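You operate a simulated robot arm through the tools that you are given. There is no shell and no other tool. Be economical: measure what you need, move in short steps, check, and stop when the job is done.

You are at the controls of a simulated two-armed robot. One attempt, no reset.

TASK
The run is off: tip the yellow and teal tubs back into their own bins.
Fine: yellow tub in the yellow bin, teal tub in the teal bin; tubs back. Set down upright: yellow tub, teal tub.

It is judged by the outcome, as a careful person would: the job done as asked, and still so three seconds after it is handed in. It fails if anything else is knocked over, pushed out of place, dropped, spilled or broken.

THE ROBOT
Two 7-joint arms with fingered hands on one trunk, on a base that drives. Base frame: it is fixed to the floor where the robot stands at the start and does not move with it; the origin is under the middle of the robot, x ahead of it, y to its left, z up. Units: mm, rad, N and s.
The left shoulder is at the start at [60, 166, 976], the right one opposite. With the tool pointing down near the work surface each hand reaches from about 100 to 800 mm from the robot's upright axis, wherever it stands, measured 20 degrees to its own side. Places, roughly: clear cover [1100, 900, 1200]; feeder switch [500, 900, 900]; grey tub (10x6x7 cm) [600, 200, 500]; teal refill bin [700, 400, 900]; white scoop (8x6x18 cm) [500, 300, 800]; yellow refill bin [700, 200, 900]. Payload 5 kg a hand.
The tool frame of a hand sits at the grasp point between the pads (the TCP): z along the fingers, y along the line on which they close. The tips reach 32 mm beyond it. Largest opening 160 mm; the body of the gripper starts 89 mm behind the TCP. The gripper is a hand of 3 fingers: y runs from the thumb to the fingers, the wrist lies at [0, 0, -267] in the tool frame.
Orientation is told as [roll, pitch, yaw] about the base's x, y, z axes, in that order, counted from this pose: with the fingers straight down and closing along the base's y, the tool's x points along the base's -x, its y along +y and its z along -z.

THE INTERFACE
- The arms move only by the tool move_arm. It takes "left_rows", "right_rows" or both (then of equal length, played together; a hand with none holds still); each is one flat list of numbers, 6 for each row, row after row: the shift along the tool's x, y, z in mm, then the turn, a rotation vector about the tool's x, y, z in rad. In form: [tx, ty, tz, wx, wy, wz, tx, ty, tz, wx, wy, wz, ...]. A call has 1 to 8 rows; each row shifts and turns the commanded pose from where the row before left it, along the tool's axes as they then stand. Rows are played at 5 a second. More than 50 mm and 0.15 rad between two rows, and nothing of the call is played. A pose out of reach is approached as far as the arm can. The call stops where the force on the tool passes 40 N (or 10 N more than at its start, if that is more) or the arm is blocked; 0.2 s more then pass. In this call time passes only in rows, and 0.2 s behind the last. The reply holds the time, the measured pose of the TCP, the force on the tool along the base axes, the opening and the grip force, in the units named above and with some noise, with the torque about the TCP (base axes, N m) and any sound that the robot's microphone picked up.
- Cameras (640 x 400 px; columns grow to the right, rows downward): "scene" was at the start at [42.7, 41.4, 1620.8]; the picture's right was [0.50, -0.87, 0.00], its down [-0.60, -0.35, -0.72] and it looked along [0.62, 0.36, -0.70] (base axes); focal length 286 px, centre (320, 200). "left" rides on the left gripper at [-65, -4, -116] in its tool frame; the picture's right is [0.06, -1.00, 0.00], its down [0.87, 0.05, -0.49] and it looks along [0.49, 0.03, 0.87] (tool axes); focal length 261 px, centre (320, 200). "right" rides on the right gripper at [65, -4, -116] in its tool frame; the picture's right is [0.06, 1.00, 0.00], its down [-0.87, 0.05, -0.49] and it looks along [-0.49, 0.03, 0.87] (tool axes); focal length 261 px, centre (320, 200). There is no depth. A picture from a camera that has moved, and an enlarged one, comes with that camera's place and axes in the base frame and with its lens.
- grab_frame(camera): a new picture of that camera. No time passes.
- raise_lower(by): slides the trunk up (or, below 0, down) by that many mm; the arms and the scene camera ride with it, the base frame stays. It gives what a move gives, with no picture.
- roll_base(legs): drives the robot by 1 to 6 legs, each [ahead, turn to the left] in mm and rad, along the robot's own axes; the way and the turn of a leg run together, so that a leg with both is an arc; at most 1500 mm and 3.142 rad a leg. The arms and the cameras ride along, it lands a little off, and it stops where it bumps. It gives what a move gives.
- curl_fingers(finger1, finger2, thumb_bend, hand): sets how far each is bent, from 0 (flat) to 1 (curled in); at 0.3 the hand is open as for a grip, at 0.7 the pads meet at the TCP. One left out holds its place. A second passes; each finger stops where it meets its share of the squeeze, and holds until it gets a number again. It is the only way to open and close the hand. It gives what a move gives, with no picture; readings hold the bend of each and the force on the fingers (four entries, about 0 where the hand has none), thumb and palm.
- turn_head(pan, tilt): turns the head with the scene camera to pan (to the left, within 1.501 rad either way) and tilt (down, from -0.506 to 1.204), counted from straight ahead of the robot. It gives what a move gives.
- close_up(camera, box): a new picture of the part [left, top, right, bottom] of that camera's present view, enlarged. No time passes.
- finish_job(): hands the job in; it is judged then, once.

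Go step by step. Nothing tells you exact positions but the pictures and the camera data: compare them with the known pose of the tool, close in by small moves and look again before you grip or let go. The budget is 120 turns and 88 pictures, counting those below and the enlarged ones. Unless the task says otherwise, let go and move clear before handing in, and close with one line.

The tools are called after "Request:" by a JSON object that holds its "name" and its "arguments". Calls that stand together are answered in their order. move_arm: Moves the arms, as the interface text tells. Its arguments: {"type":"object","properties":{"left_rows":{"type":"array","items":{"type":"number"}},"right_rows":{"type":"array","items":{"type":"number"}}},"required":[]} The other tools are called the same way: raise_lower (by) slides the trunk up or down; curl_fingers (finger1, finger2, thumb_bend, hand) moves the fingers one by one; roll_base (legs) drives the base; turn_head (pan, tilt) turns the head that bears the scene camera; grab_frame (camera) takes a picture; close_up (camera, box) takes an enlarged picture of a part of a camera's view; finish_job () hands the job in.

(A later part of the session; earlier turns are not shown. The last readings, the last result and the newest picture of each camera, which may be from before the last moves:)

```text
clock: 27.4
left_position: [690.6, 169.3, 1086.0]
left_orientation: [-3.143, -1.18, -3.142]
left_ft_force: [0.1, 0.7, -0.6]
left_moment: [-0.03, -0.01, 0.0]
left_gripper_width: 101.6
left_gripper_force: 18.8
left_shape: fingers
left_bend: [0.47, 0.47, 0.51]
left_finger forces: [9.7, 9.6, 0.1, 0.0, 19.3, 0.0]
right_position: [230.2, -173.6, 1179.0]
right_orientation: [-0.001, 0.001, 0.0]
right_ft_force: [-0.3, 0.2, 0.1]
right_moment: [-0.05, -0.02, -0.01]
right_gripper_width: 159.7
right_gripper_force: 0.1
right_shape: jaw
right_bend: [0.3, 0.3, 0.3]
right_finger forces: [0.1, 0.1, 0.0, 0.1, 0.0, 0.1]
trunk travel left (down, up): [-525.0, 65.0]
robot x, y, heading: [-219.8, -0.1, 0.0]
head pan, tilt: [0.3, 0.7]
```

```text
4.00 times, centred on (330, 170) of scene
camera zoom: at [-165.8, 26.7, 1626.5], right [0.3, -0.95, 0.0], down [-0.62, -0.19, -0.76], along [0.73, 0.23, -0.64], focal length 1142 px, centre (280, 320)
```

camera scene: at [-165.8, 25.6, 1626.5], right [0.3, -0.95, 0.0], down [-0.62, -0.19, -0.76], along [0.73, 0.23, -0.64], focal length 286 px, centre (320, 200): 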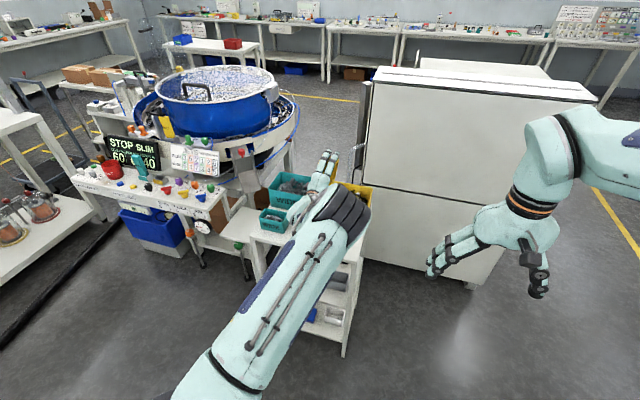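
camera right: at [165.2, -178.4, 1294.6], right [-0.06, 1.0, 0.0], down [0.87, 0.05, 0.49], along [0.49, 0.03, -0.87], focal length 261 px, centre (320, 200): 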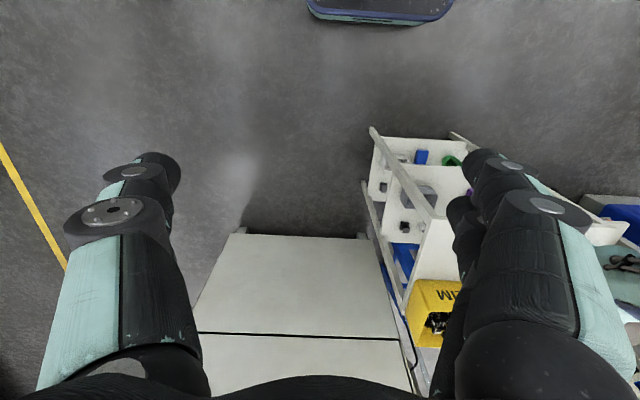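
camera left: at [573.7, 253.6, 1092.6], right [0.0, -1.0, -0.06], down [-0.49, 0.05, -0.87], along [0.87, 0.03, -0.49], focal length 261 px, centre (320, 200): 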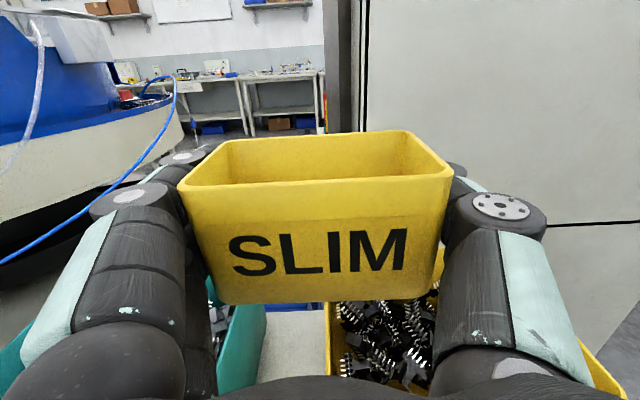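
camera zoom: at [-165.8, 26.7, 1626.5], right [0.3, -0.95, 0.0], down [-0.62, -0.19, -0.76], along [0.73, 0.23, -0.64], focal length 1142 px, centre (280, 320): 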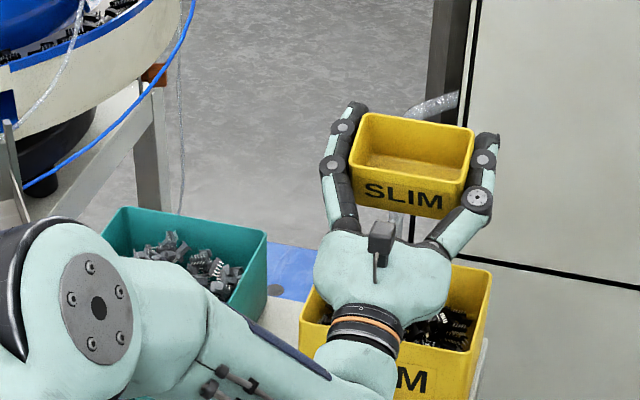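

The tub is confirmed empty. I'll level it and bring it back above its original place.

Request:
{"name": "move_arm", "arguments": {"left_rows": [0, 0, 0, 0, 0.13, 0, 0, 0, 0, 0, 0.13, 0, 0, 0, 0, 0, 0.13, 0, 0, -2, -37, 0, 0, 0, 0, -2, -37, 0, 0, 0, 0, -2, -37, 0, 0, 0, 0, -2, -35, 0, 0, 0, 0, 0, 0, 0, 0, 0]}}

Request:
{"name": "move_arm", "arguments": {"left_rows": [40, 0, 0, 0, 0, 0, 40, 0, 0, 0, 0, 0, 40, 0, 0, 0, 0, 0, 40, 0, 0, 0, 0, 0, 30, 0, 0, 0, 0, 0, 0, 0, 0, 0, 0, 0]}}

Request:
{"name": "grab_frame", "arguments": {"camera": "left"}}

```text
clock: 29.2
left_position: [539.5, 160.6, 1090.5]
left_orientation: [0.766, -1.567, -0.766]
left_ft_force: [0.0, 0.4, -0.6]
left_moment: [-0.01, -0.02, 0.03]
left_gripper_width: 101.6
left_gripper_force: 19.1
left_shape: fingers
left_bend: [0.47, 0.47, 0.51]
left_finger forces: [9.3, 9.4, 0.0, 0.1, 18.7, 0.0]
right_position: [231.0, -174.8, 1177.2]
right_orientation: [0.002, -0.001, 0.0]
right_ft_force: [0.0, 1.0, -1.1]
right_moment: [-0.03, 0.02, 0.01]
right_gripper_width: 159.8
right_gripper_force: 0.0
right_shape: jaw
right_bend: [0.3, 0.3, 0.3]
right_finger forces: [0.0, 0.1, 0.0, 0.0, 0.0, 0.0]
trunk travel left (down, up): [-525.0, 65.0]
robot x, y, heading: [-219.8, 0.8, 0.006]
head pan, tilt: [0.3, 0.7]
```

```text
clock: 30.6
left_position: [542.5, 157.1, 896.5]
left_orientation: [1.228, -1.57, -1.227]
left_ft_force: [0.0, -0.6, 0.0]
left_moment: [0.0, 0.0, -0.03]
left_gripper_width: 101.6
left_gripper_force: 18.8
left_shape: fingers
left_bend: [0.47, 0.47, 0.51]
left_finger forces: [9.2, 9.3, 0.1, 0.1, 18.7, 0.1]
right_position: [229.2, -174.5, 1178.8]
right_orientation: [0.003, 0.0, 0.0]
right_ft_force: [0.1, 0.2, 0.3]
right_moment: [-0.01, 0.01, -0.04]
right_gripper_width: 159.8
right_gripper_force: 0.1
right_shape: jaw
right_bend: [0.3, 0.3, 0.3]
right_finger forces: [0.1, 0.0, 0.0, 0.0, 0.0, 0.0]
trunk travel left (down, up): [-525.0, 65.0]
robot x, y, heading: [-215.4, 1.8, 0.001]
head pan, tilt: [0.3, 0.7]
```

```text
56 pictures are left
camera left: at [428.7, 153.3, 963.2], right [0.0, -1.0, -0.06], down [-0.49, 0.05, -0.87], along [0.87, 0.03, -0.49], focal length 261 px, centre (320, 200)
```

left: 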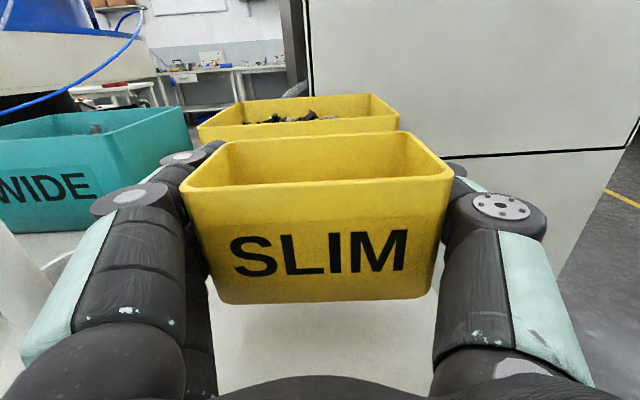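

The place is clear. I'll lower gently to just above the original height of 854.

Request:
{"name": "move_arm", "arguments": {"left_rows": [15, 3, 2, 0, 0, 0, 15, 0, 0, 0, 0, 0, 7, 0, 0, 0, 0, 0, 0, 0, 0, 0, 0, 0]}}

Request:
{"name": "move_arm", "arguments": {"left_rows": [2, 0, 0, 0, 0, 0, 2, 0, 0, 0, 0, 0, 0, 0, 0, 0, 0, 0]}}

```text
clock: 31.6
left_position: [546.0, 162.0, 859.3]
left_orientation: [1.1, -1.568, -1.1]
left_ft_force: [-0.3, 0.2, -0.3]
left_moment: [-0.02, 0.0, 0.01]
left_gripper_width: 101.3
left_gripper_force: 18.9
left_shape: fingers
left_bend: [0.47, 0.47, 0.51]
left_finger forces: [9.3, 9.3, 0.0, 0.0, 18.7, 0.0]
right_position: [230.8, -175.6, 1176.8]
right_orientation: [0.002, 0.0, 0.001]
right_ft_force: [-0.8, -0.3, 0.2]
right_moment: [0.01, -0.01, 0.03]
right_gripper_width: 159.8
right_gripper_force: 0.0
right_shape: jaw
right_bend: [0.3, 0.3, 0.3]
right_finger forces: [0.0, 0.0, 0.1, 0.0, 0.0, 0.1]
trunk travel left (down, up): [-525.0, 65.0]
robot x, y, heading: [-222.9, 0.7, -0.0]
head pan, tilt: [0.3, 0.7]
```

```text
clock: 32.4
left_position: [545.1, 162.3, 856.9]
left_orientation: [0.845, -1.568, -0.843]
left_ft_force: [0.6, 0.3, -1.7]
left_moment: [0.01, 0.0, 0.02]
left_gripper_width: 101.4
left_gripper_force: 18.7
left_shape: fingers
left_bend: [0.47, 0.47, 0.51]
left_finger forces: [9.3, 9.3, 0.0, 0.0, 18.6, 0.1]
right_position: [231.0, -175.8, 1177.6]
right_orientation: [0.002, 0.0, 0.001]
right_ft_force: [-0.3, -0.7, -0.6]
right_moment: [-0.04, 0.01, 0.01]
right_gripper_width: 160.0
right_gripper_force: 0.1
right_shape: jaw
right_bend: [0.3, 0.3, 0.3]
right_finger forces: [0.0, 0.1, 0.1, 0.0, 0.0, 0.0]
trunk travel left (down, up): [-525.0, 65.0]
robot x, y, heading: [-215.9, -0.4, 0.002]
head pan, tilt: [0.3, 0.7]
```

Request:
{"name": "move_arm", "arguments": {"left_rows": [1.5, 0, 0, 0, 0, 0, 1.5, 0, 0, 0, 0, 0, 0, 0, 0, 0, 0, 0]}}

Request:
{"name": "grab_frame", "arguments": {"camera": "left"}}

```text
clock: 33.2
left_position: [545.2, 162.3, 855.1]
left_orientation: [-3.108, -1.567, 3.108]
left_ft_force: [0.0, -0.5, 10.4]
left_moment: [-0.09, -0.07, 0.02]
left_gripper_width: 101.2
left_gripper_force: 18.9
left_shape: fingers
left_bend: [0.47, 0.47, 0.51]
left_finger forces: [9.0, 9.0, 0.0, 0.0, 19.1, 0.0]
right_position: [230.4, -176.3, 1179.0]
right_orientation: [0.002, -0.001, 0.0]
right_ft_force: [-0.3, 0.3, 0.2]
right_moment: [0.02, 0.05, 0.0]
right_gripper_width: 159.8
right_gripper_force: 0.0
right_shape: jaw
right_bend: [0.3, 0.3, 0.3]
right_finger forces: [0.1, 0.0, 0.0, 0.0, 0.0, 0.1]
trunk travel left (down, up): [-525.0, 65.0]
robot x, y, heading: [-220.3, 2.0, 0.004]
head pan, tilt: [0.3, 0.7]
```

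```text
55 pictures are left
camera left: at [429.5, 158.0, 920.7], right [0.0, -1.0, -0.06], down [-0.49, 0.05, -0.87], along [0.87, 0.03, -0.49], focal length 261 px, centre (320, 200)
```

left: 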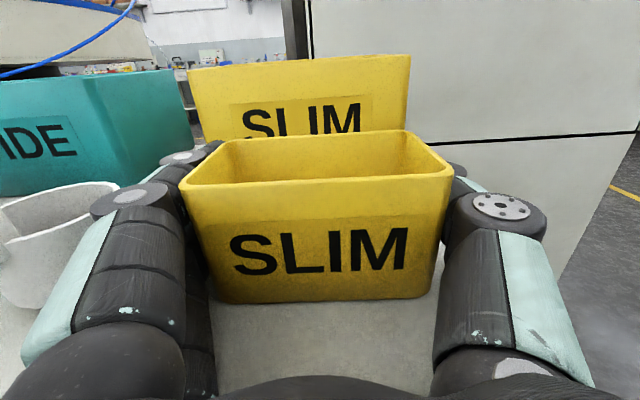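

Contact is at 10 N, so the tub is down on the table. I'll release to the same narrow opening as before and back out.

Request:
{"name": "curl_fingers", "arguments": {"hand": "left", "finger1": 0.4, "finger2": 0.4, "thumb_bend": 0.4}}

Request:
{"name": "move_arm", "arguments": {"left_rows": [0, -1, -25, 0, 0, 0, 0, 0, -25, 0, 0, 0, 0, 0, -25, 0, 0, 0, 0, 0, -25, 0, 0, 0, 0, 0, -25, 0, 0, 0, 0, 0, 0, 0, 0, 0]}}

Request:
{"name": "grab_frame", "arguments": {"camera": "left"}}

```text
clock: 34.2
left_position: [545.9, 162.6, 852.8]
left_orientation: [0.908, -1.57, -0.906]
left_ft_force: [-0.1, -0.5, -0.3]
left_moment: [-0.01, -0.02, -0.02]
left_gripper_width: 127.3
left_gripper_force: 0.1
left_shape: fingers
left_bend: [0.4, 0.4, 0.4]
left_finger forces: [0.0, 0.0, 0.0, 0.1, 0.1, 0.1]
right_position: [230.3, -174.5, 1177.7]
right_orientation: [0.0, 0.0, 0.001]
right_ft_force: [0.1, 0.3, 0.5]
right_moment: [-0.01, 0.01, 0.0]
right_gripper_width: 159.8
right_gripper_force: 0.1
right_shape: jaw
right_bend: [0.3, 0.3, 0.3]
right_finger forces: [0.0, 0.0, 0.0, 0.1, 0.1, 0.0]
trunk travel left (down, up): [-525.0, 65.0]
robot x, y, heading: [-216.2, 1.6, 0.002]
head pan, tilt: [0.3, 0.7]
```

```text
clock: 35.6
left_position: [419.9, 160.5, 853.1]
left_orientation: [0.89, -1.569, -0.889]
left_ft_force: [-0.6, -0.4, -0.3]
left_moment: [-0.01, 0.0, -0.04]
left_gripper_width: 127.6
left_gripper_force: 0.0
left_shape: fingers
left_bend: [0.4, 0.4, 0.4]
left_finger forces: [0.1, 0.0, 0.0, 0.0, 0.0, 0.0]
right_position: [230.4, -174.9, 1178.3]
right_orientation: [0.0, 0.001, 0.0]
right_ft_force: [-0.4, -0.3, 0.6]
right_moment: [-0.01, 0.05, -0.01]
right_gripper_width: 159.8
right_gripper_force: 0.0
right_shape: jaw
right_bend: [0.3, 0.3, 0.3]
right_finger forces: [0.1, 0.0, 0.1, 0.0, 0.0, 0.1]
trunk travel left (down, up): [-525.0, 65.0]
robot x, y, heading: [-222.3, 2.1, 0.0]
head pan, tilt: [0.3, 0.7]
```

```text
54 pictures are left
camera left: at [305.3, 155.5, 919.5], right [0.0, -1.0, -0.06], down [-0.49, 0.05, -0.87], along [0.87, 0.03, -0.49], focal length 261 px, centre (320, 200)
```

left: 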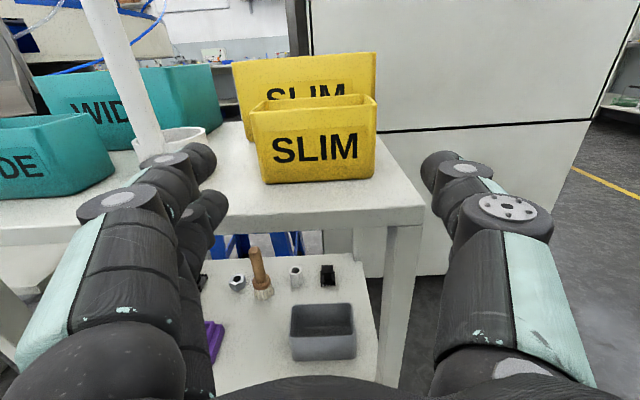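

Yellow is done. Before picking up the teal tub, I'll test empty-handed above the teal bin which roll direction has enough wrist range.

Request:
{"name": "move_arm", "arguments": {"left_rows": [-45, 0, 0, 0, 0, 0, -45, 0, 0, 0, 0, 0, -45, 0, 0, 0, 0, 0, -45, 0, 0, 0, 0, 0, -20, 40, 0, 0, 0, 0, 0, 45, 0, 0, 0, 0, 0, 45, 0, 0, 0, 0, 0, 45, 0, 0, 0, 0]}}

Request:
{"name": "move_arm", "arguments": {"left_rows": [0, 30, 40, 0, 0, 0, 0, 28, 40, 0, 0, 0, 0, 0, 40, 0, 0, 0, 0, 0, 40, 0, 0, 0, 0, 0, 40, 0, 0, 0, 0, 0, 40, 0, 0, 0, 0, 0, 40, 0, 0, 0, 0, 0, 0, 0, 0, 0]}}

Request:
{"name": "move_arm", "arguments": {"left_rows": [0, 0, 0, 0, 0, -0.15, 0, 0, 0, 0, 0, -0.15, 0, 0, 0, 0, 0, -0.15, 0, 0, 0, 0, 0, -0.15, 0, 0, 0, 0, 0, -0.15, 0, 0, 0, 0, 0, -0.15, 0, 0, 0, 0, 0, -0.15, 0, 0, 0, 0, 0, -0.15]}}

```text
clock: 37.4
left_position: [420.3, 337.6, 1052.2]
left_orientation: [0.261, -1.57, -0.264]
left_ft_force: [-0.1, -0.4, -0.6]
left_moment: [0.01, 0.01, -0.04]
left_gripper_width: 128.0
left_gripper_force: 0.0
left_shape: fingers
left_bend: [0.4, 0.4, 0.4]
left_finger forces: [0.0, 0.1, 0.1, 0.0, 0.0, 0.0]
right_position: [230.4, -173.4, 1176.9]
right_orientation: [0.001, 0.0, -0.001]
right_ft_force: [-0.9, 0.1, 0.4]
right_moment: [0.0, 0.02, 0.01]
right_gripper_width: 159.9
right_gripper_force: 0.0
right_shape: jaw
right_bend: [0.3, 0.3, 0.3]
right_finger forces: [0.0, 0.0, 0.0, 0.0, 0.0, 0.0]
trunk travel left (down, up): [-525.0, 65.0]
robot x, y, heading: [-219.1, 2.2, -0.001]
head pan, tilt: [0.3, 0.7]
```

```text
clock: 39.2
left_position: [699.9, 392.6, 1052.0]
left_orientation: [0.601, -1.572, -0.601]
left_ft_force: [0.6, -0.3, -0.7]
left_moment: [-0.01, -0.01, 0.01]
left_gripper_width: 128.2
left_gripper_force: 0.0
left_shape: fingers
left_bend: [0.4, 0.4, 0.4]
left_finger forces: [0.0, 0.0, 0.0, 0.0, 0.0, 0.0]
right_position: [229.2, -175.0, 1178.1]
right_orientation: [0.002, -0.001, 0.001]
right_ft_force: [-0.1, 0.2, 0.0]
right_moment: [0.01, 0.03, 0.01]
right_gripper_width: 160.1
right_gripper_force: 0.1
right_shape: jaw
right_bend: [0.3, 0.3, 0.3]
right_finger forces: [0.0, 0.0, 0.0, 0.0, 0.1, 0.0]
trunk travel left (down, up): [-525.0, 65.0]
robot x, y, heading: [-217.1, -2.0, -0.0]
head pan, tilt: [0.3, 0.7]
```

```text
clock: 41.0
left_position: [698.6, 393.8, 1053.8]
left_orientation: [-1.57, -0.37, 1.571]
left_ft_force: [-0.1, -0.8, -0.3]
left_moment: [-0.02, 0.0, 0.04]
left_gripper_width: 127.9
left_gripper_force: 0.1
left_shape: fingers
left_bend: [0.4, 0.4, 0.4]
left_finger forces: [0.1, 0.0, 0.0, 0.1, 0.0, 0.0]
right_position: [230.6, -175.1, 1177.8]
right_orientation: [0.002, -0.001, -0.001]
right_ft_force: [0.0, -0.2, -0.7]
right_moment: [0.01, 0.0, 0.01]
right_gripper_width: 160.0
right_gripper_force: 0.1
right_shape: jaw
right_bend: [0.3, 0.3, 0.3]
right_finger forces: [0.1, 0.0, 0.0, 0.0, 0.0, 0.0]
trunk travel left (down, up): [-525.0, 65.0]
robot x, y, heading: [-219.4, 1.3, 0.0]
head pan, tilt: [0.3, 0.7]
```

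The negative roll reaches −1.2 without trouble. I'll test further.

Request:
{"name": "move_arm", "arguments": {"left_rows": [0, 0, 0, 0, 0, -0.15, 0, 0, 0, 0, 0, -0.15, 0, 0, 0, 0, 0, -0.15, 0, 0, 0, 0, 0, -0.15, 0, 0, 0, 0, 0, -0.15, 0, 0, 0, 0, 0, 0]}}

Request:
{"name": "grab_frame", "arguments": {"camera": "scene"}}

Request:
{"name": "grab_frame", "arguments": {"camera": "left"}}

```text
clock: 42.4
left_position: [700.3, 392.8, 1053.7]
left_orientation: [-1.569, 0.381, 1.573]
left_ft_force: [-0.5, -0.3, 0.4]
left_moment: [-0.01, -0.01, -0.05]
left_gripper_width: 127.8
left_gripper_force: 0.0
left_shape: fingers
left_bend: [0.4, 0.4, 0.4]
left_finger forces: [0.0, 0.1, 0.1, 0.1, 0.0, 0.0]
right_position: [230.0, -175.0, 1178.4]
right_orientation: [0.002, 0.001, -0.001]
right_ft_force: [-0.1, -0.3, 0.2]
right_moment: [-0.02, 0.0, 0.01]
right_gripper_width: 160.0
right_gripper_force: 0.1
right_shape: jaw
right_bend: [0.3, 0.3, 0.3]
right_finger forces: [0.0, 0.0, 0.0, 0.0, 0.0, 0.1]
trunk travel left (down, up): [-525.0, 65.0]
robot x, y, heading: [-215.6, -0.3, 0.007]
head pan, tilt: [0.3, 0.7]
```

```text
53 pictures are left
camera scene: at [-165.9, 25.4, 1626.5], right [0.3, -0.95, 0.0], down [-0.62, -0.19, -0.76], along [0.73, 0.23, -0.64], focal length 286 px, centre (320, 200)
```

scene: 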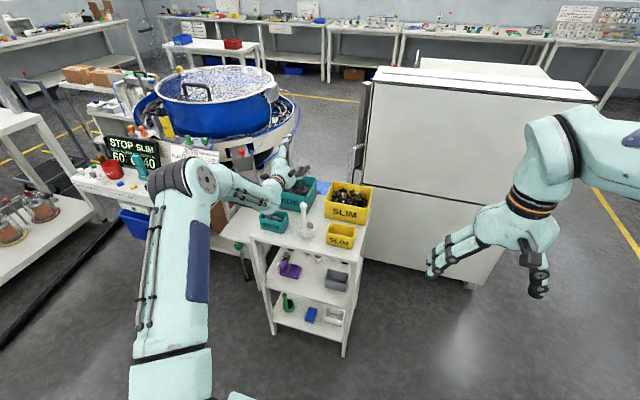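

```text
52 pictures are left
camera left: at [584.4, 455.4, 1034.3], right [0.0, 0.31, 0.95], down [-0.49, -0.83, 0.27], along [0.87, -0.47, 0.15], focal length 261 px, centre (320, 200)
```

left: 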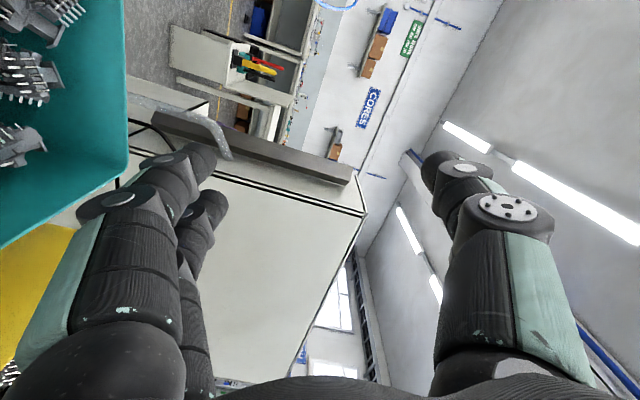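

Negative roll reaches −1.95 with a steady pose, so I'll pour teal towards +y. The cart is in full view, so I'll take a close-up to measure it.

Request:
{"name": "close_up", "arguments": {"camera": "scene", "box": [240, 165, 400, 265]}}

Request:
{"name": "move_arm", "arguments": {"left_rows": [0, 0, 0, 0, 0, 0.15, 0, 0, 0, 0, 0, 0.15, 0, 0, 0, 0, 0, 0.15, 0, 0, 0, 0, 0, 0.15, 0, 0, 0, 0, 0, 0.15, 0, 0, 0, 0, 0, 0.15, 0, 0, 0, 0, 0, 0.15, 0, 0, 0, 0, 0, 0.15]}}

Request:
{"name": "move_arm", "arguments": {"left_rows": [0, 0, 0, 0, 0, 0.15, 0, 0, 0, 0, 0, 0.15, 0, 0, 0, 0, 0, 0.15, 0, 0, 0, 0, 0, 0.15, 0, 0, 0, 0, 0, 0.15, 0, 0, 0, 0, 0, 0]}}

Request:
{"name": "grab_frame", "arguments": {"camera": "left"}}

```text
4.00 times, centred on (320, 215) of scene
camera zoom: at [-165.9, 25.4, 1626.5], right [0.3, -0.95, 0.0], down [-0.62, -0.19, -0.76], along [0.73, 0.23, -0.64], focal length 1142 px, centre (320, 140)
```

zoom: 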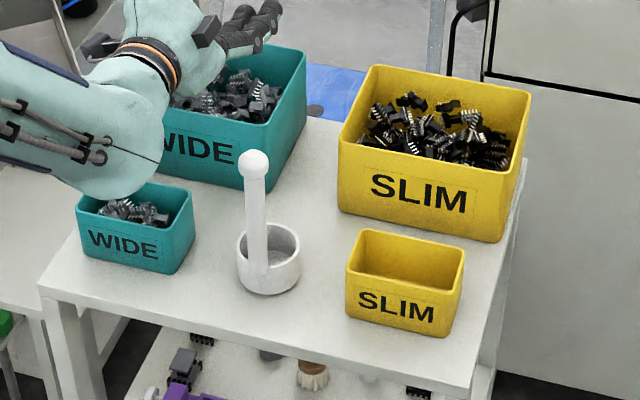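

```text
clock: 44.2
left_position: [698.9, 392.7, 1052.1]
left_orientation: [-1.571, -0.825, 1.569]
left_ft_force: [-0.1, 0.8, -0.1]
left_moment: [0.02, 0.0, 0.0]
left_gripper_width: 128.1
left_gripper_force: 0.1
left_shape: fingers
left_bend: [0.4, 0.4, 0.4]
left_finger forces: [0.0, 0.0, 0.1, 0.1, 0.1, 0.0]
right_position: [231.6, -175.5, 1178.3]
right_orientation: [0.0, 0.0, -0.001]
right_ft_force: [1.5, -0.1, 0.0]
right_moment: [0.02, -0.01, 0.0]
right_gripper_width: 159.9
right_gripper_force: 0.0
right_shape: jaw
right_bend: [0.3, 0.3, 0.3]
right_finger forces: [0.0, 0.0, 0.0, 0.0, 0.1, 0.1]
trunk travel left (down, up): [-525.0, 65.0]
robot x, y, heading: [-219.0, 0.1, -0.0]
head pan, tilt: [0.3, 0.7]
```

```text
clock: 45.6
left_position: [701.2, 393.8, 1054.1]
left_orientation: [1.396, -1.57, -1.397]
left_ft_force: [0.5, 0.5, -0.1]
left_moment: [-0.02, -0.02, -0.02]
left_gripper_width: 128.1
left_gripper_force: 0.1
left_shape: fingers
left_bend: [0.4, 0.4, 0.4]
left_finger forces: [0.0, 0.0, 0.0, 0.0, 0.1, 0.0]
right_position: [231.2, -174.9, 1177.9]
right_orientation: [0.001, 0.0, -0.001]
right_ft_force: [0.6, 0.0, -0.3]
right_moment: [0.04, 0.01, 0.0]
right_gripper_width: 159.9
right_gripper_force: 0.0
right_shape: jaw
right_bend: [0.3, 0.3, 0.3]
right_finger forces: [0.1, 0.0, 0.0, 0.0, 0.1, 0.0]
trunk travel left (down, up): [-525.0, 65.0]
robot x, y, heading: [-219.3, -1.7, 0.003]
head pan, tilt: [0.3, 0.7]
```

```text
50 pictures are left
camera left: at [584.4, 389.6, 1119.7], right [0.0, -1.0, -0.06], down [-0.49, 0.06, -0.87], along [0.87, 0.03, -0.49], focal length 261 px, centre (320, 200)
```

left: 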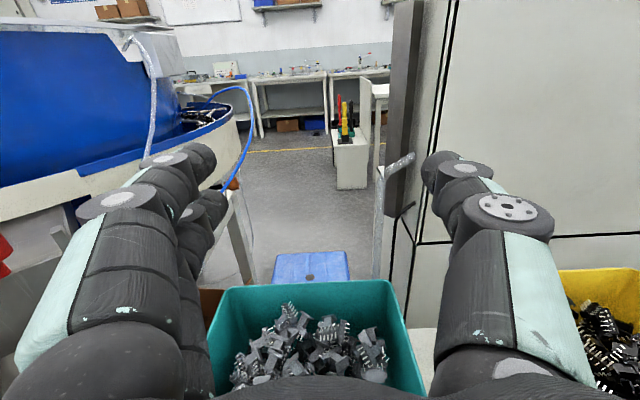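

The teal bin spans y 331–506, centred near (711,418). Now I'll back off in front of the teal tub and look.

Request:
{"name": "move_arm", "arguments": {"left_rows": [0, 20, -40, 0, 0, 0, 0, 20, -40, 0, 0, 0, 0, 0, -40, 0, 0, 0, 0, 0, -40, 0, 0, 0, 0, 0, -40, 0, 0, 0, 0, 0, -40, 0, 0, 0, 0, 0, -40, 0, 0, 0, 30, 0, 0, 0, 0, 0]}}

Request:
{"name": "move_arm", "arguments": {"left_rows": [35, 0, 0, 0, 0, 0, 0, 0, 0, 0, 0, 0]}}

Request:
{"name": "grab_frame", "arguments": {"camera": "left"}}

Request:
{"name": "move_arm", "arguments": {"left_rows": [45, 0, 0, 0, 0, 0, 45, 0, 0, 0, 0, 0, 38, 0, 0, 0, 0, 0, 0, 0, 0, 0, 0, 0]}}

Request:
{"name": "grab_frame", "arguments": {"camera": "left"}}

```text
clock: 47.4
left_position: [421.2, 434.8, 1021.2]
left_orientation: [0.582, -1.569, -0.58]
left_ft_force: [0.5, 0.5, -0.1]
left_moment: [-0.01, 0.01, 0.01]
left_gripper_width: 128.0
left_gripper_force: 0.0
left_shape: fingers
left_bend: [0.4, 0.4, 0.4]
left_finger forces: [0.0, 0.0, 0.1, 0.0, 0.0, 0.1]
right_position: [231.1, -173.6, 1177.9]
right_orientation: [0.0, 0.002, -0.001]
right_ft_force: [0.3, -0.6, -0.2]
right_moment: [0.0, 0.02, -0.03]
right_gripper_width: 159.8
right_gripper_force: 0.0
right_shape: jaw
right_bend: [0.3, 0.3, 0.3]
right_finger forces: [0.0, 0.0, 0.1, 0.0, 0.0, 0.0]
trunk travel left (down, up): [-525.0, 65.0]
robot x, y, heading: [-217.1, -0.8, -0.003]
head pan, tilt: [0.3, 0.7]
```

```text
clock: 48.0
left_position: [417.9, 434.0, 985.8]
left_orientation: [1.869, -1.569, -1.867]
left_ft_force: [-0.4, 1.0, -0.4]
left_moment: [0.03, 0.04, 0.0]
left_gripper_width: 128.0
left_gripper_force: 0.1
left_shape: fingers
left_bend: [0.4, 0.4, 0.4]
left_finger forces: [0.0, 0.0, 0.1, 0.0, 0.1, 0.0]
right_position: [229.6, -175.4, 1179.0]
right_orientation: [0.0, 0.0, -0.001]
right_ft_force: [-0.1, 0.2, -0.1]
right_moment: [0.03, -0.02, 0.01]
right_gripper_width: 159.7
right_gripper_force: 0.1
right_shape: jaw
right_bend: [0.3, 0.3, 0.3]
right_finger forces: [0.0, 0.0, 0.0, 0.1, 0.0, 0.1]
trunk travel left (down, up): [-525.0, 65.0]
robot x, y, heading: [-218.7, 2.7, 0.006]
head pan, tilt: [0.3, 0.7]
```

```text
49 pictures are left
camera left: at [301.9, 430.1, 1052.5], right [0.0, -1.0, -0.06], down [-0.49, 0.05, -0.87], along [0.87, 0.03, -0.49], focal length 261 px, centre (320, 200)
```

left: 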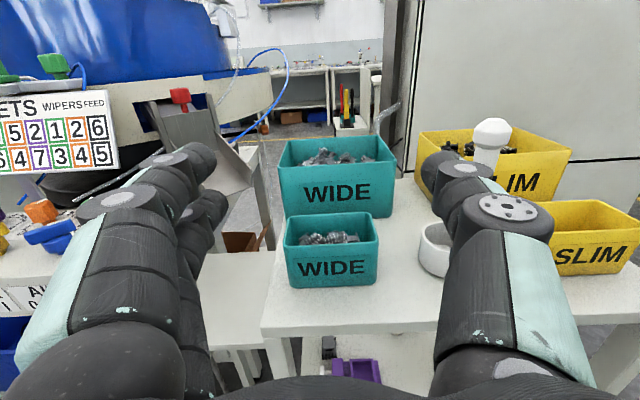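

```text
clock: 49.0
left_position: [419.8, 433.6, 861.1]
left_orientation: [1.606, -1.569, -1.602]
left_ft_force: [0.2, -0.4, 0.7]
left_moment: [-0.02, 0.03, 0.0]
left_gripper_width: 128.0
left_gripper_force: 0.0
left_shape: fingers
left_bend: [0.4, 0.4, 0.4]
left_finger forces: [0.0, 0.1, 0.0, 0.0, 0.0, 0.0]
right_position: [230.5, -176.1, 1177.0]
right_orientation: [0.003, -0.001, 0.0]
right_ft_force: [-0.3, -0.5, 0.6]
right_moment: [0.06, -0.02, -0.01]
right_gripper_width: 160.2
right_gripper_force: 0.0
right_shape: jaw
right_bend: [0.3, 0.3, 0.3]
right_finger forces: [0.0, 0.0, 0.0, 0.0, 0.0, 0.0]
trunk travel left (down, up): [-525.0, 65.0]
robot x, y, heading: [-218.1, -1.8, 0.002]
head pan, tilt: [0.3, 0.7]
```

```text
48 pictures are left
camera left: at [304.1, 429.1, 927.3], right [0.0, -1.0, -0.06], down [-0.49, 0.05, -0.87], along [0.87, 0.03, -0.49], focal length 261 px, centre (320, 200)
```

left: 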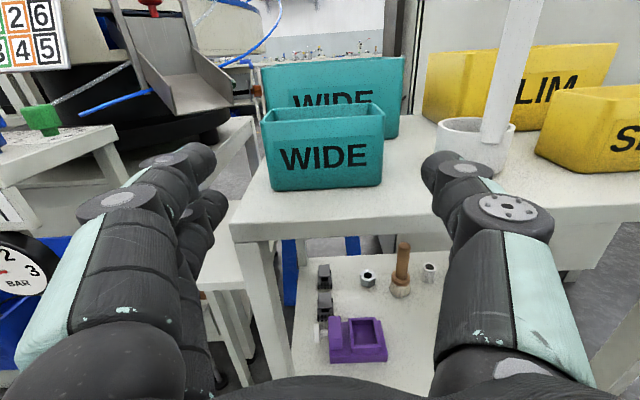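

The teal tub's near face is at x≈526, centre y≈429, rim z≈884. I'll slide around it.

Request:
{"name": "move_arm", "arguments": {"left_rows": [6, -4, 20, 0, 0, 0, 0, 0, 24, 0, 0, 0, 0, 0, 24, 0, 0, 0, 0, 0, 24, 0, 0, 0, 0, 0, 22, 0, 0, 0, 0, 0, 12, 0, 0, 0, 0, 0, 0, 0, 0, 0]}}

Request:
{"name": "grab_frame", "arguments": {"camera": "left"}}

```text
clock: 50.6
left_position: [545.1, 429.5, 853.8]
left_orientation: [0.723, -1.571, -0.722]
left_ft_force: [0.9, -0.6, 0.7]
left_moment: [0.0, -0.02, -0.01]
left_gripper_width: 128.0
left_gripper_force: 0.2
left_shape: fingers
left_bend: [0.4, 0.4, 0.4]
left_finger forces: [0.0, 0.0, 0.1, 0.0, 0.3, 0.0]
right_position: [229.2, -174.9, 1178.4]
right_orientation: [0.001, -0.001, -0.001]
right_ft_force: [-0.1, 0.4, -0.2]
right_moment: [0.0, -0.01, 0.04]
right_gripper_width: 160.1
right_gripper_force: 0.1
right_shape: jaw
right_bend: [0.3, 0.3, 0.3]
right_finger forces: [0.1, 0.1, 0.0, 0.0, 0.1, 0.0]
trunk travel left (down, up): [-525.0, 65.0]
robot x, y, heading: [-220.6, 0.8, 0.003]
head pan, tilt: [0.3, 0.7]
```

```text
47 pictures are left
camera left: at [430.4, 426.3, 920.5], right [0.0, -1.0, -0.06], down [-0.49, 0.05, -0.87], along [0.87, 0.03, -0.49], focal length 261 px, centre (320, 200)
```

left: 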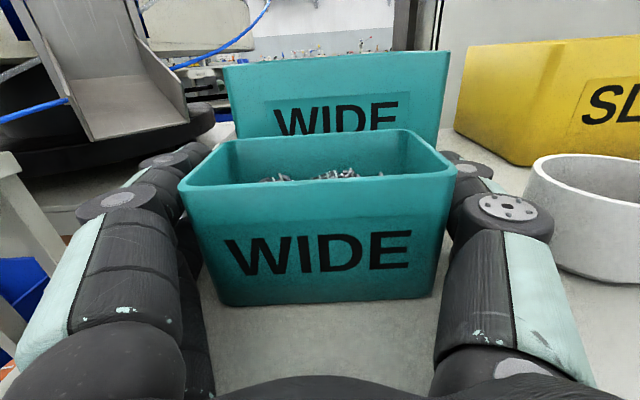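

The view matches the yellow grasp almost exactly. I'll close.

Request:
{"name": "curl_fingers", "arguments": {"hand": "left", "finger1": 0.47, "finger2": 0.47, "thumb_bend": 0.47}}

Request:
{"name": "curl_fingers", "arguments": {"hand": "left", "finger1": 0.56, "finger2": 0.56, "thumb_bend": 0.56}}

Request:
{"name": "move_arm", "arguments": {"left_rows": [-10, 0, 0, 0, 0, 0, -15, 0, 0, 0, 0, 0, 0, 0, 0, 0, 0, 0]}}

Request:
{"name": "grab_frame", "arguments": {"camera": "left"}}

```text
clock: 51.6
left_position: [545.8, 428.9, 854.1]
left_orientation: [0.897, -1.569, -0.897]
left_ft_force: [0.2, -0.5, 0.3]
left_moment: [0.0, 0.01, 0.01]
left_gripper_width: 105.1
left_gripper_force: 3.8
left_shape: fingers
left_bend: [0.46, 0.46, 0.47]
left_finger forces: [2.0, 2.0, 0.0, 0.0, 4.3, 0.0]
right_position: [230.6, -175.1, 1176.6]
right_orientation: [0.003, -0.001, 0.0]
right_ft_force: [0.3, 0.4, -0.4]
right_moment: [0.0, -0.03, -0.01]
right_gripper_width: 159.8
right_gripper_force: 0.1
right_shape: jaw
right_bend: [0.3, 0.3, 0.3]
right_finger forces: [0.0, 0.0, 0.1, 0.0, 0.0, 0.1]
trunk travel left (down, up): [-525.0, 65.0]
robot x, y, heading: [-218.9, -3.5, 0.004]
head pan, tilt: [0.3, 0.7]
```

```text
clock: 52.6
left_position: [546.6, 432.0, 854.2]
left_orientation: [0.91, -1.567, -0.908]
left_ft_force: [0.5, 1.0, 0.1]
left_moment: [-0.03, 0.01, 0.05]
left_gripper_width: 102.3
left_gripper_force: 20.4
left_shape: fingers
left_bend: [0.47, 0.47, 0.51]
left_finger forces: [10.5, 10.4, 0.1, 0.0, 20.7, 0.0]
right_position: [230.0, -175.3, 1177.9]
right_orientation: [0.001, -0.001, 0.0]
right_ft_force: [0.2, -0.8, 0.1]
right_moment: [0.0, -0.02, 0.04]
right_gripper_width: 159.9
right_gripper_force: 0.1
right_shape: jaw
right_bend: [0.3, 0.3, 0.3]
right_finger forces: [0.0, 0.0, 0.0, 0.0, 0.0, 0.0]
trunk travel left (down, up): [-525.0, 65.0]
robot x, y, heading: [-217.6, 1.0, 0.001]
head pan, tilt: [0.3, 0.7]
```

```text
clock: 53.4
left_position: [545.1, 430.7, 880.0]
left_orientation: [0.583, -1.568, -0.583]
left_ft_force: [-0.3, -0.4, -1.3]
left_moment: [-0.01, -0.02, 0.0]
left_gripper_width: 102.2
left_gripper_force: 20.9
left_shape: fingers
left_bend: [0.47, 0.47, 0.51]
left_finger forces: [10.5, 10.5, 0.0, 0.0, 20.7, 0.0]
right_position: [230.0, -175.1, 1177.4]
right_orientation: [0.001, 0.0, 0.0]
right_ft_force: [0.3, 0.3, -0.5]
right_moment: [-0.01, -0.03, -0.02]
right_gripper_width: 159.6
right_gripper_force: 0.1
right_shape: jaw
right_bend: [0.3, 0.3, 0.3]
right_finger forces: [0.1, 0.0, 0.0, 0.0, 0.1, 0.0]
trunk travel left (down, up): [-525.0, 65.0]
robot x, y, heading: [-214.5, -1.9, 0.001]
head pan, tilt: [0.3, 0.7]
```

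```text
46 pictures are left
camera left: at [429.6, 426.4, 946.3], right [0.0, -1.0, -0.06], down [-0.49, 0.05, -0.87], along [0.87, 0.03, -0.49], focal length 261 px, centre (320, 200)
```

left: 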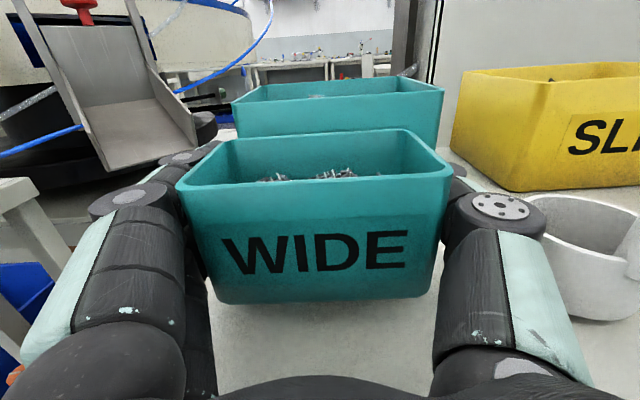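

The teal tub is lifted. I'll raise it above the bin and carry it over, offset to −y for a +y pour.

Request:
{"name": "move_arm", "arguments": {"left_rows": [-33, 0, 0, 0, 0, 0, -33, 0, 0, 0, 0, 0, -33, 0, 0, 0, 0, 0, -34, -2, 0, 0, 0, 0, 0, -10, 40, 0, 0, 0, 0, -10, 40, 0, 0, 0, 0, -10, 40, 0, 0, 0, 0, -10, 41, 0, 0, 0]}}

Request:
{"name": "grab_frame", "arguments": {"camera": "left"}}

Request:
{"name": "close_up", "arguments": {"camera": "scene", "box": [220, 140, 380, 240]}}

```text
clock: 55.2
left_position: [706.3, 385.9, 1011.9]
left_orientation: [0.179, -1.57, -0.179]
left_ft_force: [-0.4, -1.0, -0.6]
left_moment: [-0.01, -0.02, 0.01]
left_gripper_width: 102.0
left_gripper_force: 21.2
left_shape: fingers
left_bend: [0.47, 0.47, 0.51]
left_finger forces: [10.3, 10.3, 0.1, 0.0, 20.4, 0.1]
right_position: [232.1, -175.7, 1177.9]
right_orientation: [0.002, 0.0, -0.001]
right_ft_force: [-0.1, 0.0, -0.4]
right_moment: [0.03, 0.02, 0.01]
right_gripper_width: 159.7
right_gripper_force: 0.0
right_shape: jaw
right_bend: [0.3, 0.3, 0.3]
right_finger forces: [0.0, 0.1, 0.0, 0.1, 0.0, 0.0]
trunk travel left (down, up): [-525.0, 65.0]
robot x, y, heading: [-218.9, 1.7, 0.005]
head pan, tilt: [0.3, 0.7]
```

```text
45 pictures are left
camera left: at [591.4, 380.3, 1077.2], right [0.0, -1.0, -0.06], down [-0.49, 0.05, -0.87], along [0.87, 0.03, -0.49], focal length 261 px, centre (320, 200)
```

left: 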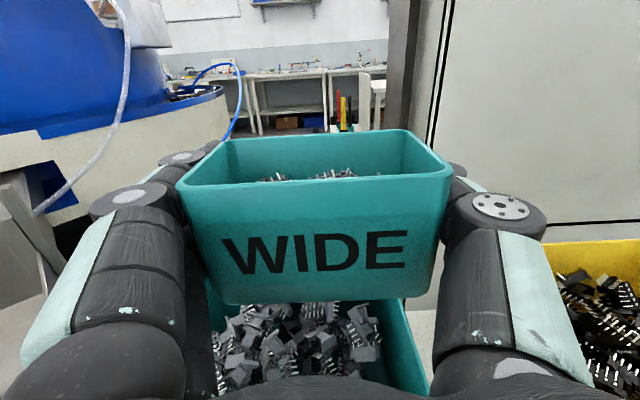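

```text
4.00 times, centred on (300, 190) of scene
camera zoom: at [-165.3, 25.1, 1626.5], right [0.3, -0.95, 0.0], down [-0.62, -0.19, -0.76], along [0.73, 0.23, -0.64], focal length 1142 px, centre (400, 240)
```

zoom: 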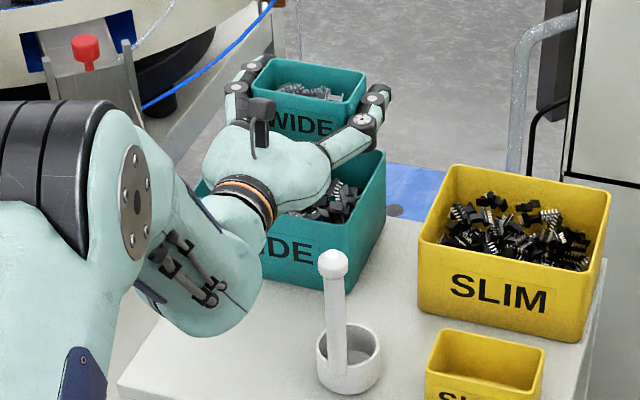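

The tub is in position. I'll roll towards +y in slow rows.

Request:
{"name": "move_arm", "arguments": {"left_rows": [0, 0, 0, 0, 0, -0.12, 0, 0, 0, 0, 0, -0.12, 0, 0, 0, 0, 0, -0.12, 0, 0, 0, 0, 0, -0.12, 0, 0, 0, 0, 0, -0.12, 0, 0, 0, 0, 0, -0.12, 0, 0, 0, 0, 0, -0.12, 0, 0, 0, 0, 0, -0.12]}}

Request:
{"name": "close_up", "arguments": {"camera": "scene", "box": [220, 140, 380, 240]}}

Request:
{"name": "grab_frame", "arguments": {"camera": "left"}}

```text
clock: 57.0
left_position: [707.2, 388.2, 1012.5]
left_orientation: [-1.571, -0.61, 1.573]
left_ft_force: [-0.5, 0.9, -0.5]
left_moment: [0.01, 0.03, 0.02]
left_gripper_width: 102.0
left_gripper_force: 20.8
left_shape: fingers
left_bend: [0.47, 0.47, 0.51]
left_finger forces: [10.6, 10.6, 0.0, 0.1, 20.2, 0.1]
right_position: [228.8, -175.2, 1179.3]
right_orientation: [0.0, 0.001, -0.001]
right_ft_force: [-0.6, 0.7, 0.0]
right_moment: [0.01, 0.03, -0.02]
right_gripper_width: 160.0
right_gripper_force: 0.1
right_shape: jaw
right_bend: [0.3, 0.3, 0.3]
right_finger forces: [0.0, 0.0, 0.0, 0.0, 0.0, 0.0]
trunk travel left (down, up): [-525.0, 65.0]
robot x, y, heading: [-219.5, -1.9, 0.002]
head pan, tilt: [0.3, 0.7]
```

```text
4.00 times, centred on (300, 190) of scene
camera zoom: at [-165.8, 25.7, 1626.5], right [0.3, -0.95, 0.0], down [-0.62, -0.19, -0.76], along [0.73, 0.23, -0.64], focal length 1142 px, centre (400, 240)
```

zoom: 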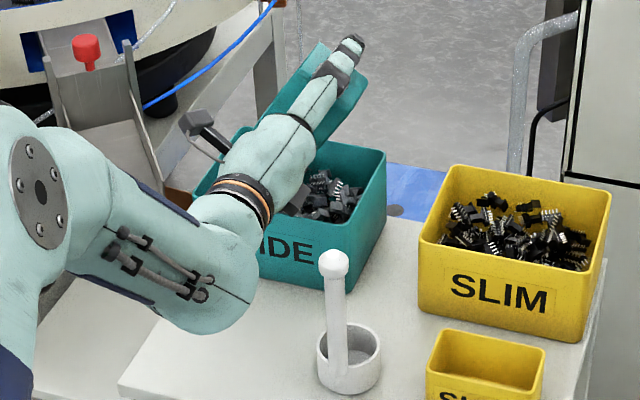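

```text
42 pictures are left
camera left: at [591.1, 438.9, 1053.4], right [0.0, -0.62, 0.78], down [-0.49, -0.68, -0.54], along [0.87, -0.38, -0.31], focal length 261 px, centre (320, 200)
```

left: 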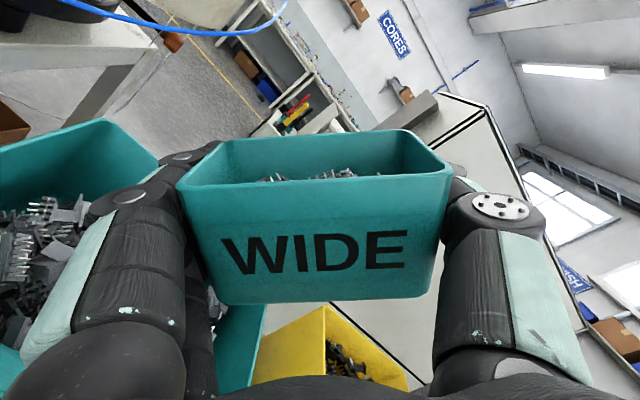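

Request:
{"name": "move_arm", "arguments": {"left_rows": [0, 0, 0, 0, 0, -0.12, 0, 0, 0, 0, 0, -0.12, 0, 0, 0, 0, 0, -0.12, 0, 0, 0, 0, 0, -0.12, 0, 0, 0, 0, 0, -0.12, 0, 0, 0, 0, 0, -0.12, 0, 0, 0, 0, 0, -0.12, 0, 0, 0, 0, 0, -0.1]}}

Request:
{"name": "grab_frame", "arguments": {"camera": "left"}}

Request:
{"name": "close_up", "arguments": {"camera": "scene", "box": [220, 140, 380, 240]}}

```text
clock: 58.8
left_position: [706.7, 386.7, 1011.5]
left_orientation: [-1.57, 0.332, 1.572]
left_ft_force: [-0.4, 0.4, -1.4]
left_moment: [0.03, -0.04, 0.03]
left_gripper_width: 102.1
left_gripper_force: 21.1
left_shape: fingers
left_bend: [0.47, 0.47, 0.51]
left_finger forces: [10.7, 10.8, 0.1, 0.0, 20.3, 0.0]
right_position: [229.4, -174.8, 1177.2]
right_orientation: [0.003, 0.001, 0.0]
right_ft_force: [0.1, 0.3, -0.1]
right_moment: [-0.02, -0.03, 0.01]
right_gripper_width: 159.8
right_gripper_force: 0.0
right_shape: jaw
right_bend: [0.3, 0.3, 0.3]
right_finger forces: [0.0, 0.0, 0.1, 0.0, 0.0, 0.1]
trunk travel left (down, up): [-525.0, 65.0]
robot x, y, heading: [-217.3, -1.8, 0.005]
head pan, tilt: [0.3, 0.7]
```

```text
41 pictures are left
camera left: at [591.2, 450.6, 995.4], right [0.0, 0.27, 0.96], down [-0.49, -0.84, 0.23], along [0.87, -0.47, 0.13], focal length 261 px, centre (320, 200)
```

left: 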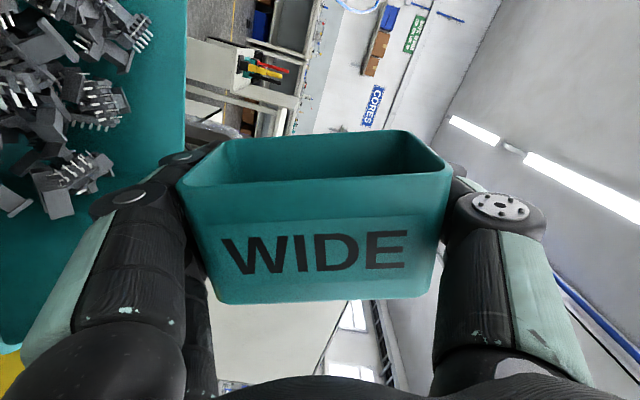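

```text
4.00 times, centred on (300, 190) of scene
camera zoom: at [-165.8, 25.6, 1626.5], right [0.3, -0.95, 0.0], down [-0.62, -0.19, -0.76], along [0.73, 0.23, -0.64], focal length 1142 px, centre (400, 240)
```

zoom: 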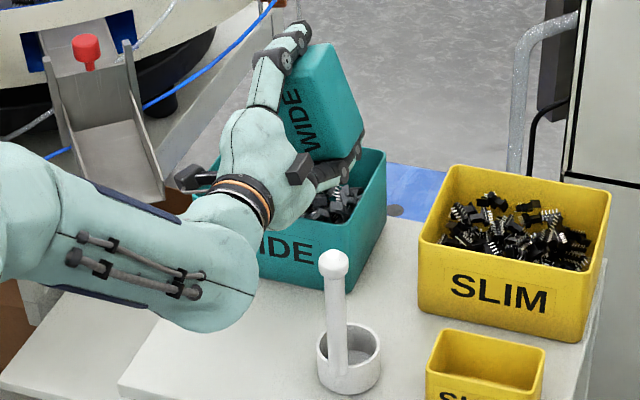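

The teal tub has poured out. I'll roll it level again.

Request:
{"name": "move_arm", "arguments": {"left_rows": [0, 0, 0, 0, 0, 0.12, 0, 0, 0, 0, 0, 0.12, 0, 0, 0, 0, 0, 0.12, 0, 0, 0, 0, 0, 0.12, 0, 0, 0, 0, 0, 0.12, 0, 0, 0, 0, 0, 0.12, 0, 0, 0, 0, 0, 0.12, 0, 0, 0, 0, 0, 0.12]}}

Request:
{"name": "move_arm", "arguments": {"left_rows": [0, 0, 0, 0, 0, 0.12, 0, 0, 0, 0, 0, 0.12, 0, 0, 0, 0, 0, 0.12, 0, 0, 0, 0, 0, 0.12, 0, 0, 0, 0, 0, 0.12, 0, 0, 0, 0, 0, 0.12, 0, 0, 0, 0, 0, 0.12, 0, 0, 0, 0, 0, 0.1]}}

Request:
{"name": "move_arm", "arguments": {"left_rows": [-30, 5, 0, 0, 0, 0, -30, 5, 0, 0, 0, 0, -10, 0, 0, 0, -0.13, 0, 0, 0, 0, 0, -0.13, 0, 0, 0, 0, 0, -0.13, 0, 0, 0, 0, 0, 0, 0]}}

Request:
{"name": "close_up", "arguments": {"camera": "scene", "box": [220, 120, 380, 220]}}

```text
clock: 60.6
left_position: [706.7, 389.1, 1011.5]
left_orientation: [-1.571, -0.632, 1.572]
left_ft_force: [-0.2, -0.3, -1.2]
left_moment: [-0.02, -0.01, 0.01]
left_gripper_width: 101.9
left_gripper_force: 20.9
left_shape: fingers
left_bend: [0.47, 0.47, 0.51]
left_finger forces: [10.6, 10.7, 0.0, 0.0, 20.2, 0.0]
right_position: [230.6, -175.3, 1178.5]
right_orientation: [0.0, 0.0, 0.0]
right_ft_force: [-0.2, 0.2, 0.3]
right_moment: [-0.02, 0.03, -0.03]
right_gripper_width: 160.0
right_gripper_force: 0.0
right_shape: jaw
right_bend: [0.3, 0.3, 0.3]
right_finger forces: [0.0, 0.1, 0.1, 0.0, 0.1, 0.0]
trunk travel left (down, up): [-525.0, 65.0]
robot x, y, heading: [-216.9, 3.1, -0.002]
head pan, tilt: [0.3, 0.7]
```

```text
clock: 62.4
left_position: [706.5, 388.0, 1012.4]
left_orientation: [1.363, -1.569, -1.359]
left_ft_force: [0.7, 0.5, -0.7]
left_moment: [0.02, -0.01, 0.01]
left_gripper_width: 101.7
left_gripper_force: 20.7
left_shape: fingers
left_bend: [0.47, 0.47, 0.51]
left_finger forces: [10.6, 10.4, 0.0, 0.1, 20.4, 0.0]
right_position: [231.2, -175.8, 1177.6]
right_orientation: [0.004, -0.001, -0.001]
right_ft_force: [-1.2, -0.1, 0.6]
right_moment: [0.0, -0.01, -0.01]
right_gripper_width: 159.6
right_gripper_force: 0.1
right_shape: jaw
right_bend: [0.3, 0.3, 0.3]
right_finger forces: [0.0, 0.0, 0.0, 0.1, 0.0, 0.1]
trunk travel left (down, up): [-525.0, 65.0]
robot x, y, heading: [-217.9, -3.0, -0.001]
head pan, tilt: [0.3, 0.7]
```

```text
clock: 63.8
left_position: [707.7, 397.4, 1083.5]
left_orientation: [3.14, -1.18, -3.138]
left_ft_force: [-0.7, -0.1, 0.0]
left_moment: [-0.01, 0.0, 0.02]
left_gripper_width: 101.7
left_gripper_force: 20.3
left_shape: fingers
left_bend: [0.47, 0.47, 0.51]
left_finger forces: [10.4, 10.3, 0.0, 0.0, 20.2, 0.0]
right_position: [229.3, -174.1, 1177.4]
right_orientation: [0.001, 0.0, 0.0]
right_ft_force: [0.5, -0.8, -0.2]
right_moment: [0.01, -0.02, -0.02]
right_gripper_width: 159.8
right_gripper_force: 0.0
right_shape: jaw
right_bend: [0.3, 0.3, 0.3]
right_finger forces: [0.1, 0.0, 0.0, 0.0, 0.0, 0.1]
trunk travel left (down, up): [-525.0, 65.0]
robot x, y, heading: [-218.7, -0.7, 0.001]
head pan, tilt: [0.3, 0.7]
```

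```text
4.00 times, centred on (300, 170) of scene
camera zoom: at [-166.2, 25.3, 1626.6], right [0.3, -0.95, 0.0], down [-0.61, -0.19, -0.77], along [0.73, 0.23, -0.64], focal length 1142 px, centre (400, 320)
```

zoom: 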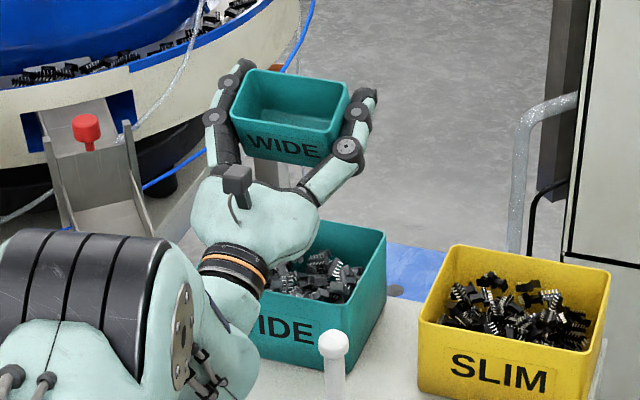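

The teal tub is empty. I'll level it, bring it back over its place and lower it.

Request:
{"name": "move_arm", "arguments": {"left_rows": [0, 0, 0, 0, 0.13, 0, 0, 0, 0, 0, 0.13, 0, 0, 0, 0, 0, 0.13, 0, 0, 8, -40, 0, 0, 0, 0, 8, -40, 0, 0, 0, 0, 8, -40, 0, 0, 0, 0, 8, -40, 0, 0, 0, 0, 0, 0, 0, 0, 0]}}

Request:
{"name": "move_arm", "arguments": {"left_rows": [40, 0, 0, 0, 0, 0, 40, 0, 0, 0, 0, 0, 40, 0, 0, 0, 0, 0, 40, 0, 0, 0, 0, 0, 28, 0, 0, 0, 0, 0, 0, 0, 0, 0, 0, 0]}}

Request:
{"name": "grab_frame", "arguments": {"camera": "left"}}

```text
clock: 65.6
left_position: [545.3, 431.1, 1083.7]
left_orientation: [0.836, -1.568, -0.835]
left_ft_force: [-0.1, -0.4, -1.5]
left_moment: [-0.01, 0.0, -0.03]
left_gripper_width: 101.9
left_gripper_force: 20.2
left_shape: fingers
left_bend: [0.47, 0.47, 0.51]
left_finger forces: [10.4, 10.2, 0.0, 0.1, 20.1, 0.0]
right_position: [230.5, -175.5, 1178.0]
right_orientation: [0.001, 0.0, 0.0]
right_ft_force: [0.5, 0.4, 0.3]
right_moment: [-0.01, 0.03, 0.0]
right_gripper_width: 159.8
right_gripper_force: 0.0
right_shape: jaw
right_bend: [0.3, 0.3, 0.3]
right_finger forces: [0.0, 0.0, 0.0, 0.1, 0.0, 0.0]
trunk travel left (down, up): [-525.0, 65.0]
robot x, y, heading: [-222.1, 0.1, 0.005]
head pan, tilt: [0.3, 0.7]
```

```text
clock: 67.0
left_position: [546.2, 429.9, 894.4]
left_orientation: [1.493, -1.57, -1.492]
left_ft_force: [-0.4, 0.1, 0.0]
left_moment: [-0.01, 0.0, 0.01]
left_gripper_width: 101.8
left_gripper_force: 20.4
left_shape: fingers
left_bend: [0.47, 0.47, 0.51]
left_finger forces: [10.3, 10.3, 0.0, 0.1, 19.9, 0.0]
right_position: [230.2, -176.0, 1178.7]
right_orientation: [0.002, -0.001, 0.0]
right_ft_force: [0.3, 0.4, 0.0]
right_moment: [0.0, 0.02, 0.01]
right_gripper_width: 159.8
right_gripper_force: 0.0
right_shape: jaw
right_bend: [0.3, 0.3, 0.3]
right_finger forces: [0.0, 0.0, 0.0, 0.0, 0.1, 0.0]
trunk travel left (down, up): [-525.0, 65.0]
robot x, y, heading: [-215.3, -0.7, 0.0]
head pan, tilt: [0.3, 0.7]
```

```text
38 pictures are left
camera left: at [430.2, 425.2, 960.3], right [0.0, -1.0, -0.06], down [-0.49, 0.05, -0.87], along [0.87, 0.03, -0.49], focal length 261 px, centre (320, 200)
```

left: 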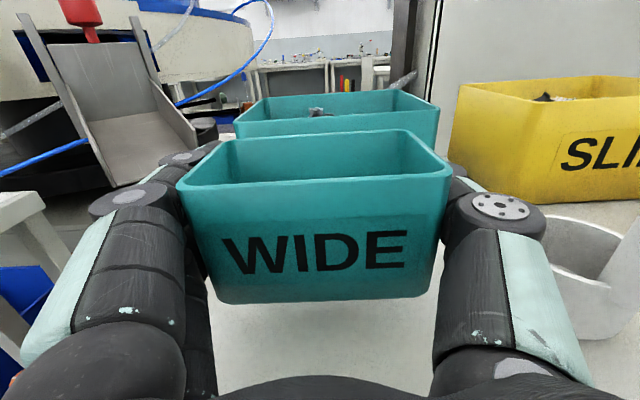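

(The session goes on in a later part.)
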